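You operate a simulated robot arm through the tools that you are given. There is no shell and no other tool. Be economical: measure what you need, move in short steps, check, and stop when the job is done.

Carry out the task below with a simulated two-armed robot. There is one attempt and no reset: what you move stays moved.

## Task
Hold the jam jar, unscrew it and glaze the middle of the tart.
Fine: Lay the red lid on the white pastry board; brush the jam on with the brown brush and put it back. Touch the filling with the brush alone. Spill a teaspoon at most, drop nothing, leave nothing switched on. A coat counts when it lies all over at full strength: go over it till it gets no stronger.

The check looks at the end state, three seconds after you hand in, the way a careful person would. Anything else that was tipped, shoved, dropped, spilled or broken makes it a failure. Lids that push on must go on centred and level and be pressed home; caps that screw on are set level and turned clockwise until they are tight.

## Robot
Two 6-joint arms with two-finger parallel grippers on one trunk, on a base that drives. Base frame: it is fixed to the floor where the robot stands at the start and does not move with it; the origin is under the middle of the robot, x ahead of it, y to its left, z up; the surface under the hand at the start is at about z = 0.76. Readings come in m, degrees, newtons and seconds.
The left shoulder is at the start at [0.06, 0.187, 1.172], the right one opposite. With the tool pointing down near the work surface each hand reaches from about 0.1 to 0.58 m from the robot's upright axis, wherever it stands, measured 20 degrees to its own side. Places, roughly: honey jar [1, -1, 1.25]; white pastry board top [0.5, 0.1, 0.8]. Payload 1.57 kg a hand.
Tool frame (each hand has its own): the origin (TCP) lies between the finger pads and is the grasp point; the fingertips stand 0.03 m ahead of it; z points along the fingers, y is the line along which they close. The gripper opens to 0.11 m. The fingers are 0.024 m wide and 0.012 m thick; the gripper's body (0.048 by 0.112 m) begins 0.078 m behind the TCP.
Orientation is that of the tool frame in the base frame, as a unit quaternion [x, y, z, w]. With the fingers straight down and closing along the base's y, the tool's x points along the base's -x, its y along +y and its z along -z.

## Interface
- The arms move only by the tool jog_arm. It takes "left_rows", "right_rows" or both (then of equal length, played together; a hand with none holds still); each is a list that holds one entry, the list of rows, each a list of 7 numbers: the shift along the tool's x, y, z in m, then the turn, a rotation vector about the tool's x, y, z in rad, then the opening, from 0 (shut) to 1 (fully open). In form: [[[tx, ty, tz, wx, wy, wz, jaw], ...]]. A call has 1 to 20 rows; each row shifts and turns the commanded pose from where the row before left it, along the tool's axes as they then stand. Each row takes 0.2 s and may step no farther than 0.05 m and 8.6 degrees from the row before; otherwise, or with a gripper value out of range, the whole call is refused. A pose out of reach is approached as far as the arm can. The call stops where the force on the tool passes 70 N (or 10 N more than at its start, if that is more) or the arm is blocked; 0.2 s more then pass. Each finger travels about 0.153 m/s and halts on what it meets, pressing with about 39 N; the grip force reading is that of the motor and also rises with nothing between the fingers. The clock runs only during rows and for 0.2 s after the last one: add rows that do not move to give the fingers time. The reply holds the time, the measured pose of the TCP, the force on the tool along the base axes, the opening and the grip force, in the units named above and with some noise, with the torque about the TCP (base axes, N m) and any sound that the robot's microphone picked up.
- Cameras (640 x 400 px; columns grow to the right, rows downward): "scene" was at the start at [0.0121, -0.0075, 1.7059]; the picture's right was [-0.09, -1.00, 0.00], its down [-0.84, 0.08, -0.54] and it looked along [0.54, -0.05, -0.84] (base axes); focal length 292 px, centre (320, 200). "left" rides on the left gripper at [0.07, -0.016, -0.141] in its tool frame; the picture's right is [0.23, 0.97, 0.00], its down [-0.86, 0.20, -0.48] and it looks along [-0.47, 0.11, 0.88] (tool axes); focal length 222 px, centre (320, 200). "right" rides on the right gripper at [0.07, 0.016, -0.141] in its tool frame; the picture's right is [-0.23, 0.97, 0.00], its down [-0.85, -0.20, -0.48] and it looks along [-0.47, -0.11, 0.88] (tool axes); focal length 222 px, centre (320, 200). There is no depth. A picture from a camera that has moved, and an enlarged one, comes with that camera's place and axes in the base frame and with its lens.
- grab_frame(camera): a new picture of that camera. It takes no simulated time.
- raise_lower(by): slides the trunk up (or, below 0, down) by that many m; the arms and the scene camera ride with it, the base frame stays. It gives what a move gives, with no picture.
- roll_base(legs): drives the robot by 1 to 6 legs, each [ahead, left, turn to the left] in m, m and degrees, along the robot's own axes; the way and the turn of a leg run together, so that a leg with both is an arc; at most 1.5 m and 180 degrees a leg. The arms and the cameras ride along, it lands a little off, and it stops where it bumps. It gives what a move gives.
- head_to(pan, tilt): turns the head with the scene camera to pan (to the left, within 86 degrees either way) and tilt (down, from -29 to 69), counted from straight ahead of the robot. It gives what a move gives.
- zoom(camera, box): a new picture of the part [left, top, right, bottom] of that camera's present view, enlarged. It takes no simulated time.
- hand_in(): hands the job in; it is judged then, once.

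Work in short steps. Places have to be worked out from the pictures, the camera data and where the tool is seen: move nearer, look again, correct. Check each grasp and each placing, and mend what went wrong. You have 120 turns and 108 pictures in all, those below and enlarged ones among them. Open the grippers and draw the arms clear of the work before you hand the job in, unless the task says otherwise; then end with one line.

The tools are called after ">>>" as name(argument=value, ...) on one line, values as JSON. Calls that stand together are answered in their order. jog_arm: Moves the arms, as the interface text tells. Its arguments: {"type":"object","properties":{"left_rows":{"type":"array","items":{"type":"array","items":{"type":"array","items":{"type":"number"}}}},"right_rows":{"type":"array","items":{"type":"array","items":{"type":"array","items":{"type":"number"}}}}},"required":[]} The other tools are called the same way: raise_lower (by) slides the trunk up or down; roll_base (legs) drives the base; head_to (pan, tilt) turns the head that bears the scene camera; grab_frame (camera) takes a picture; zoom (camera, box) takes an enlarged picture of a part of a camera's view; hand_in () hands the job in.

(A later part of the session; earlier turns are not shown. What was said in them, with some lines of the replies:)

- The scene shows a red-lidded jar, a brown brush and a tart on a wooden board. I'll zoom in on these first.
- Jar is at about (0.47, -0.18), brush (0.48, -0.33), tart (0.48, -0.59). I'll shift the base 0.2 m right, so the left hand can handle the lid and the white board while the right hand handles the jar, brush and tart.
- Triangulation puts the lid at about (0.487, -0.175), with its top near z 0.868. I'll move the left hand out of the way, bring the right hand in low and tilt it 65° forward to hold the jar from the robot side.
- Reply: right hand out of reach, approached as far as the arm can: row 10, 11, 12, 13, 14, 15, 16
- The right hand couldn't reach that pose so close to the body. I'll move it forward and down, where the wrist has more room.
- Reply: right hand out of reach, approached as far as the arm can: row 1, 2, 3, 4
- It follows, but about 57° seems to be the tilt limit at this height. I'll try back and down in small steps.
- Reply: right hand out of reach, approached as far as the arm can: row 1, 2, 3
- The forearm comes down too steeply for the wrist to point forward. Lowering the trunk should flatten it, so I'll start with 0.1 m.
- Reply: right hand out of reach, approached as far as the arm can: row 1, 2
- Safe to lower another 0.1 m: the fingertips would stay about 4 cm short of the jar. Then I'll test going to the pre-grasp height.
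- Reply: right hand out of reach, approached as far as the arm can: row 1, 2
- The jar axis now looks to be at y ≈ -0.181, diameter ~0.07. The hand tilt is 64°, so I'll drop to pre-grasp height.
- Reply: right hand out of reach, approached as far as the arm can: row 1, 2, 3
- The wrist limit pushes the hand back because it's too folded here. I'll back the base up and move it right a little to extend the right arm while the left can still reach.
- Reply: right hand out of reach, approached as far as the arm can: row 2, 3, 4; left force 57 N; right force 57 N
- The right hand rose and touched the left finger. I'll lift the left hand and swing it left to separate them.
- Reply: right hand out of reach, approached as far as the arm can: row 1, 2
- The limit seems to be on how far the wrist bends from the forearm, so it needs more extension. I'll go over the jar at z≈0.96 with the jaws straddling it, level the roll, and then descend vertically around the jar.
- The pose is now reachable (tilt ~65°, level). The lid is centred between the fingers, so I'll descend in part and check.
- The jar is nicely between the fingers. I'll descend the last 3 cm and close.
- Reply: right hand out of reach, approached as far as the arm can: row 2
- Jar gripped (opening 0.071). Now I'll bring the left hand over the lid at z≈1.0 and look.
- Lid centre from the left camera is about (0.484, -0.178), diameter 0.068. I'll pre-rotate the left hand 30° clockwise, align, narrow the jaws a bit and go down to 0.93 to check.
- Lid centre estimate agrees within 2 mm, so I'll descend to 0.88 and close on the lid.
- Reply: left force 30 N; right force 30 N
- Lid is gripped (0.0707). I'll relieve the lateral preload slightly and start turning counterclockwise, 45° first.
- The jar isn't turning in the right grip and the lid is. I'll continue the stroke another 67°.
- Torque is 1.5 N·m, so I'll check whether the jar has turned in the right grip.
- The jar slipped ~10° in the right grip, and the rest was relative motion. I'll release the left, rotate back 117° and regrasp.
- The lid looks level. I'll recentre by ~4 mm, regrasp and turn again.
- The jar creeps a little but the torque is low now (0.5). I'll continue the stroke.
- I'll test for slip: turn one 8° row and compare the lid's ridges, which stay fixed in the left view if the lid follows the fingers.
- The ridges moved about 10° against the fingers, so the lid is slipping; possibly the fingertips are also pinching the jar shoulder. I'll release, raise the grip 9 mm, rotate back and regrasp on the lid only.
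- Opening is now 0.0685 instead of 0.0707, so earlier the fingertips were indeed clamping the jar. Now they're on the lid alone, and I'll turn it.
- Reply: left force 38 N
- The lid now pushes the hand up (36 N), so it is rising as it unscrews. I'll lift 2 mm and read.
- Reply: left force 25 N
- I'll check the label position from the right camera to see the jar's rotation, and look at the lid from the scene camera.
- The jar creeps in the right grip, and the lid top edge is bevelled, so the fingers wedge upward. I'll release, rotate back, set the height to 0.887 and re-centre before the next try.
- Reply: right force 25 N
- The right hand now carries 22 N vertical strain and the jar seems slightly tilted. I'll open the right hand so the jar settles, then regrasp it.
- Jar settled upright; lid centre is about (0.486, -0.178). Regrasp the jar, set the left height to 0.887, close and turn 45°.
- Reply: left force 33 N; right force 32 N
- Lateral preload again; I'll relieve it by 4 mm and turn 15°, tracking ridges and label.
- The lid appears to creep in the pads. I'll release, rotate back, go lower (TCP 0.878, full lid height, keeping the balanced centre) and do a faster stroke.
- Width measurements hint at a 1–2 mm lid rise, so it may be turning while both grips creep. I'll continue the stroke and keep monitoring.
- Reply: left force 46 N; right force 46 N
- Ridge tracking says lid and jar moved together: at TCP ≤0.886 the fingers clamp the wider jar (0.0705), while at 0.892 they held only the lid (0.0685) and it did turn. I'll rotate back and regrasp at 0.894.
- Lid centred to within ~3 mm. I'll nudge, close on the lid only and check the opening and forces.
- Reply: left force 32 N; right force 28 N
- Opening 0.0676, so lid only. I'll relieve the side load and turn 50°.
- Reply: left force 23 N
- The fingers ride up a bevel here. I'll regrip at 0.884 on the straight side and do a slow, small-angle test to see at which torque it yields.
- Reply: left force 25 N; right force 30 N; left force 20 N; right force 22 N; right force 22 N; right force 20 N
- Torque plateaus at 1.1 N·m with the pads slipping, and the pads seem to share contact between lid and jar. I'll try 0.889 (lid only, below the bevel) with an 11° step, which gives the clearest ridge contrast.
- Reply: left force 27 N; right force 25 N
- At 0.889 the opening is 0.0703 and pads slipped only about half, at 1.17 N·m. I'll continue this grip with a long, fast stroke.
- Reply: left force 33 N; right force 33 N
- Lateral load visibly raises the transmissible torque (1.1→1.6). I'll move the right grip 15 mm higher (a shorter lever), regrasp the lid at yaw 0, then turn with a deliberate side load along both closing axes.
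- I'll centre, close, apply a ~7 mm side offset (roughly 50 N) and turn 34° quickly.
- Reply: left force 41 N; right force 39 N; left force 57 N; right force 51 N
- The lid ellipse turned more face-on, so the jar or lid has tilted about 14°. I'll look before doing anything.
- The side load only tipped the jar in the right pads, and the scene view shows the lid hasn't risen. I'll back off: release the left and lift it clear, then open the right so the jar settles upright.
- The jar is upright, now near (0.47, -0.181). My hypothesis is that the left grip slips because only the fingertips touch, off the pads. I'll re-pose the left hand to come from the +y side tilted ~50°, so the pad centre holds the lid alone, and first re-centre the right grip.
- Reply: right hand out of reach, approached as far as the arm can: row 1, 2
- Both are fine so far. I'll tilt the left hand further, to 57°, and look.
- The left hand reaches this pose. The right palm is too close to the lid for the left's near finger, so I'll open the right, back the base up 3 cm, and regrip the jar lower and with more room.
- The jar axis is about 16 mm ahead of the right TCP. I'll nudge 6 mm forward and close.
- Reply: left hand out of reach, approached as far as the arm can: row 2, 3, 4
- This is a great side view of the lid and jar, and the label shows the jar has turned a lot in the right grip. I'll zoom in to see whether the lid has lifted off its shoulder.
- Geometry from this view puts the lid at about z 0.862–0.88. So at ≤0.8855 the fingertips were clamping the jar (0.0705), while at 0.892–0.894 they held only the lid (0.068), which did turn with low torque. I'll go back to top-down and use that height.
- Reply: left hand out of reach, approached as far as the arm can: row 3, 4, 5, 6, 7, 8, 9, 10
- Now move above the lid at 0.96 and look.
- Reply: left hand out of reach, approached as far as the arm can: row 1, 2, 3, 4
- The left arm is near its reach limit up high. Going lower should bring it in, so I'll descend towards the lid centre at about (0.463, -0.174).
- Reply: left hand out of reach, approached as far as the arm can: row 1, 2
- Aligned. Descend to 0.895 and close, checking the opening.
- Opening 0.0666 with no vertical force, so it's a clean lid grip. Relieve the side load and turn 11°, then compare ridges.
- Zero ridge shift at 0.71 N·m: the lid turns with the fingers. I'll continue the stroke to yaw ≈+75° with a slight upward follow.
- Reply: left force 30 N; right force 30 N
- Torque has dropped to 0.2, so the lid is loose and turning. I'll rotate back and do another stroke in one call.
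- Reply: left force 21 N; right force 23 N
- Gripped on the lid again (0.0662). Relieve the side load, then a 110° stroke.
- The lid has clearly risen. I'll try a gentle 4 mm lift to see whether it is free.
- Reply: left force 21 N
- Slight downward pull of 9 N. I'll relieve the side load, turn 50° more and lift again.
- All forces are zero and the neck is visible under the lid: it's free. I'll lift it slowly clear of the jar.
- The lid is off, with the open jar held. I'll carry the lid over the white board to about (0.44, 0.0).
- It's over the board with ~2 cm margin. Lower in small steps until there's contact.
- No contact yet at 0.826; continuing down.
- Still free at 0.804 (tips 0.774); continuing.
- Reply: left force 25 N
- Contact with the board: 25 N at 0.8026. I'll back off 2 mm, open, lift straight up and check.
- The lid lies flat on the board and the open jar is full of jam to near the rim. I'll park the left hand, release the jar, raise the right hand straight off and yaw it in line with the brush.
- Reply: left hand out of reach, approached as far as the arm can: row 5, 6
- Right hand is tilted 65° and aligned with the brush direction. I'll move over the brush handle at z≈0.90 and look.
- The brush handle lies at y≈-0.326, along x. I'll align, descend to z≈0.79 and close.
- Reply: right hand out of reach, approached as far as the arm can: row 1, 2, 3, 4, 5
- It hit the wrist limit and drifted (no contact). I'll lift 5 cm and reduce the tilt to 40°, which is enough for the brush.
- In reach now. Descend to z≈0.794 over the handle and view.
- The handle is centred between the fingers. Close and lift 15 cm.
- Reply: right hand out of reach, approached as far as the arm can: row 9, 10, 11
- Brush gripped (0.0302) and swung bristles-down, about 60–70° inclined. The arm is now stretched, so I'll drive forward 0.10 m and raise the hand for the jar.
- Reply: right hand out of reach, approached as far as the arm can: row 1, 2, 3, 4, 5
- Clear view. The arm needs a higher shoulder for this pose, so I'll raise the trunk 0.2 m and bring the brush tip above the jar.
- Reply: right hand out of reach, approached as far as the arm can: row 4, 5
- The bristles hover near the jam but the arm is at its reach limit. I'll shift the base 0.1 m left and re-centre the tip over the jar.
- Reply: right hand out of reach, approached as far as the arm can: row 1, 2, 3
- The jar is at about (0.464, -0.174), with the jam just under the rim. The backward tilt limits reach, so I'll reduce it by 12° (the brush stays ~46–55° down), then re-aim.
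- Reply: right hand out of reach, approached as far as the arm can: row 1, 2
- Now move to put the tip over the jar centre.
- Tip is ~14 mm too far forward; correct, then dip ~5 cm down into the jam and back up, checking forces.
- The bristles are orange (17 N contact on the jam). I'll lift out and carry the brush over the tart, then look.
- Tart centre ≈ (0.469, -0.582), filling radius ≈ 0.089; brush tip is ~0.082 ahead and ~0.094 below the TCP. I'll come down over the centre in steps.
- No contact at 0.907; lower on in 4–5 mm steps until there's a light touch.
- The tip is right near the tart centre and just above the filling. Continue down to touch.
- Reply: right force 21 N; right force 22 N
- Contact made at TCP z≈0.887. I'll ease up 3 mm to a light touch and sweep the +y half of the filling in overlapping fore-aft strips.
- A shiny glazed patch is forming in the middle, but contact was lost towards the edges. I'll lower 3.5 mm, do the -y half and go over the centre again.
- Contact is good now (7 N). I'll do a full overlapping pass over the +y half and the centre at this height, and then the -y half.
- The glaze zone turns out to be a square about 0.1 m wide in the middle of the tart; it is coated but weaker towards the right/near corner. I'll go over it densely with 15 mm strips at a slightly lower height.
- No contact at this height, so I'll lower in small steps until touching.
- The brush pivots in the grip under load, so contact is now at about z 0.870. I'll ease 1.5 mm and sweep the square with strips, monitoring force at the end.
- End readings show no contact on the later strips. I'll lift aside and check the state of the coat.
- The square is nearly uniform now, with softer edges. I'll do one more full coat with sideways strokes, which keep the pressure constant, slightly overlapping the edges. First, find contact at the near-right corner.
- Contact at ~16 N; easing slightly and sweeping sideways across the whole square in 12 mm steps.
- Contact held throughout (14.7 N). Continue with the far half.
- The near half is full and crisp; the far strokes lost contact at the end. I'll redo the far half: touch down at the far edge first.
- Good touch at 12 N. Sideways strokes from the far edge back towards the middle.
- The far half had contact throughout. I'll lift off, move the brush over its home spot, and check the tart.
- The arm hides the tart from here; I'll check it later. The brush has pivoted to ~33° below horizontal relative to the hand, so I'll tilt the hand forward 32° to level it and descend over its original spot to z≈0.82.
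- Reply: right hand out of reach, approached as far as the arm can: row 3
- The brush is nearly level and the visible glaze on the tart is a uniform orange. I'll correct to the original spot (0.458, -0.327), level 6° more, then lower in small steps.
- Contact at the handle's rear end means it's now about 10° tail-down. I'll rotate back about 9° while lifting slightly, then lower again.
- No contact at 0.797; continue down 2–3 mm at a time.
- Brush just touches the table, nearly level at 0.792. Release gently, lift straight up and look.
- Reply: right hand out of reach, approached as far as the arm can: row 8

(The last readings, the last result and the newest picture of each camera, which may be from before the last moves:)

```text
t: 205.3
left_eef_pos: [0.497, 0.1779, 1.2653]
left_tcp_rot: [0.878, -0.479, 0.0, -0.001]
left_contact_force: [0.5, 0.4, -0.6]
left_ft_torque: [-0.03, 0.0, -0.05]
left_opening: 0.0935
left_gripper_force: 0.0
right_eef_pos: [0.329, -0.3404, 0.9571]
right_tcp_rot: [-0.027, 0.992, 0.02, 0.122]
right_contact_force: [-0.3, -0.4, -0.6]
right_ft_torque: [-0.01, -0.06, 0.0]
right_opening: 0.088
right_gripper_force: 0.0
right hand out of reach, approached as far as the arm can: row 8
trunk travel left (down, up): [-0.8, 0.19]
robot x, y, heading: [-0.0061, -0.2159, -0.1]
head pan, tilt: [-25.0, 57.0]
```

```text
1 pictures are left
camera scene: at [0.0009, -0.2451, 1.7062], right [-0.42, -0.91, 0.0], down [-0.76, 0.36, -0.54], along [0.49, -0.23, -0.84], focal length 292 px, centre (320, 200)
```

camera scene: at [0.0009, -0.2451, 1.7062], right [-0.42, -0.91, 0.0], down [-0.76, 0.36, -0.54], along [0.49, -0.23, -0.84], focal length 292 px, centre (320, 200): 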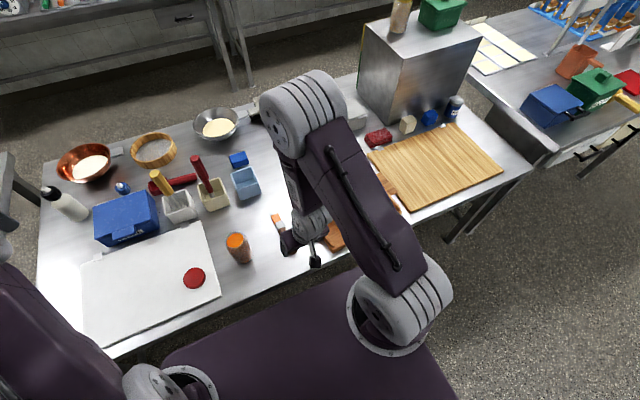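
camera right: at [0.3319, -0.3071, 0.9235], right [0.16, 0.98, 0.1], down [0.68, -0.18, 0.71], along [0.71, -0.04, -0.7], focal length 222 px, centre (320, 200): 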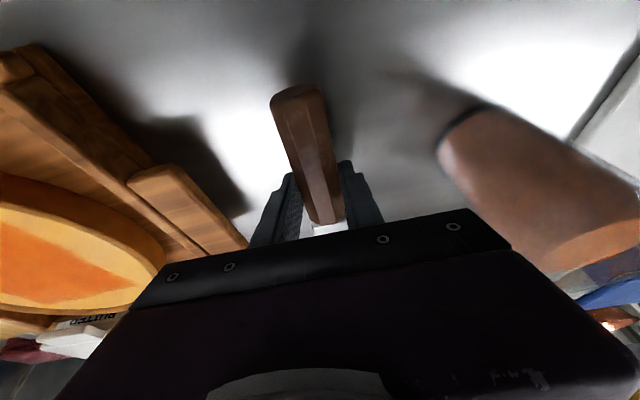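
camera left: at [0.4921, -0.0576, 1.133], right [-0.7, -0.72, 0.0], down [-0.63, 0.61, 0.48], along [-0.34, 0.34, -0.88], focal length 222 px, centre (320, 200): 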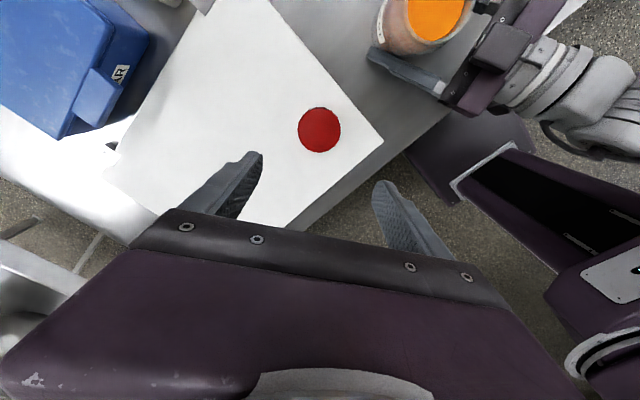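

The brush lies back on the table. I'll retract both arms up and clear, then use the last picture to check the brush and tart.

>>> jog_arm(right_rows=[[[0, 0.02, -0.04, 0, 0.06, 0, 1], [0, 0.02, -0.04, 0, 0.06, 0, 1], [0, 0.02, -0.04, 0, 0.06, 0, 1], [0, 0.02, -0.04, 0, 0.06, 0, 1], [0, 0, 0, 0, 0, 0, 1]]], left_rows=[[[0, 0, 0, 0, 0, 0, 1], [0, 0, 0, 0, 0, 0, 1], [0, 0, 0, 0, 0, 0, 1], [0, 0, 0, 0, 0, 0, 1], [0, 0, 0, 0, 0, 0, 1]]])

>>> raise_lower(by=0.15)

>>> grab_frame(camera="right")

```text
t: 206.5
left_eef_pos: [0.497, 0.1782, 1.2657]
left_tcp_rot: [0.878, -0.479, -0.002, -0.002]
left_contact_force: [0.3, 0.3, -0.2]
left_ft_torque: [-0.02, -0.04, 0.01]
left_opening: 0.11
left_gripper_force: 0.0
right_eef_pos: [0.3005, -0.2679, 1.1164]
right_tcp_rot: [-0.029, 0.999, 0.018, 0.001]
right_contact_force: [-0.9, 0.1, -0.4]
right_ft_torque: [-0.02, 0.0, -0.02]
right_opening: 0.1098
right_gripper_force: 0.1
trunk travel left (down, up): [-0.8, 0.19]
robot x, y, heading: [-0.0036, -0.2124, -0.2]
head pan, tilt: [-25.0, 57.0]
```

```text
t: 208.2
left_eef_pos: [0.4976, 0.1779, 1.4153]
left_tcp_rot: [0.878, -0.479, -0.001, -0.003]
left_contact_force: [0.4, 0.2, 0.4]
left_ft_torque: [0.02, -0.03, 0.02]
left_opening: 0.1098
left_gripper_force: 0.1
right_eef_pos: [0.3009, -0.2689, 1.2665]
right_tcp_rot: [-0.03, 0.999, 0.017, 0.001]
right_contact_force: [-0.3, -0.7, 0.6]
right_ft_torque: [0.01, -0.01, 0.0]
right_opening: 0.11
right_gripper_force: 0.0
trunk travel left (down, up): [-0.95, 0.04]
robot x, y, heading: [-0.0073, -0.2138, -0.3]
head pan, tilt: [-25.0, 57.0]
```

```text
0 pictures are left
camera right: at [0.2302, -0.2603, 1.4076], right [0.17, 0.98, 0.03], down [0.86, -0.17, 0.47], along [0.47, -0.05, -0.88], focal length 222 px, centre (320, 200)
```

right: 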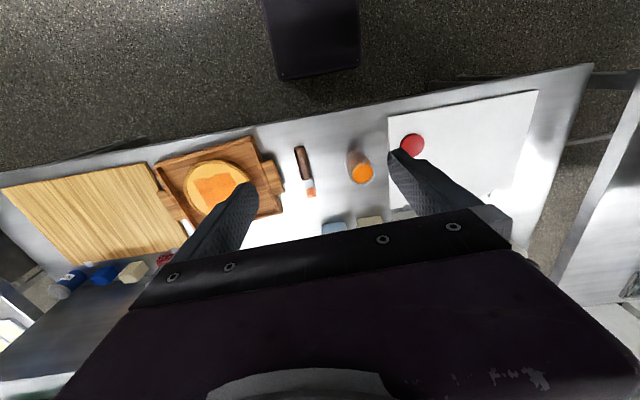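

The last picture shows a uniform glazed square on the tart, the brush back in its place, the jar upright and the lid on the white board, with both grippers open and clear. I'm handing in.

>>> hand_in()

```text
The job is handed in.
```

The jam jar is unscrewed and standing upright, the red lid lies on the white board, the middle square of the tart is glazed and looks even all over, and the brown brush is back where it lay.
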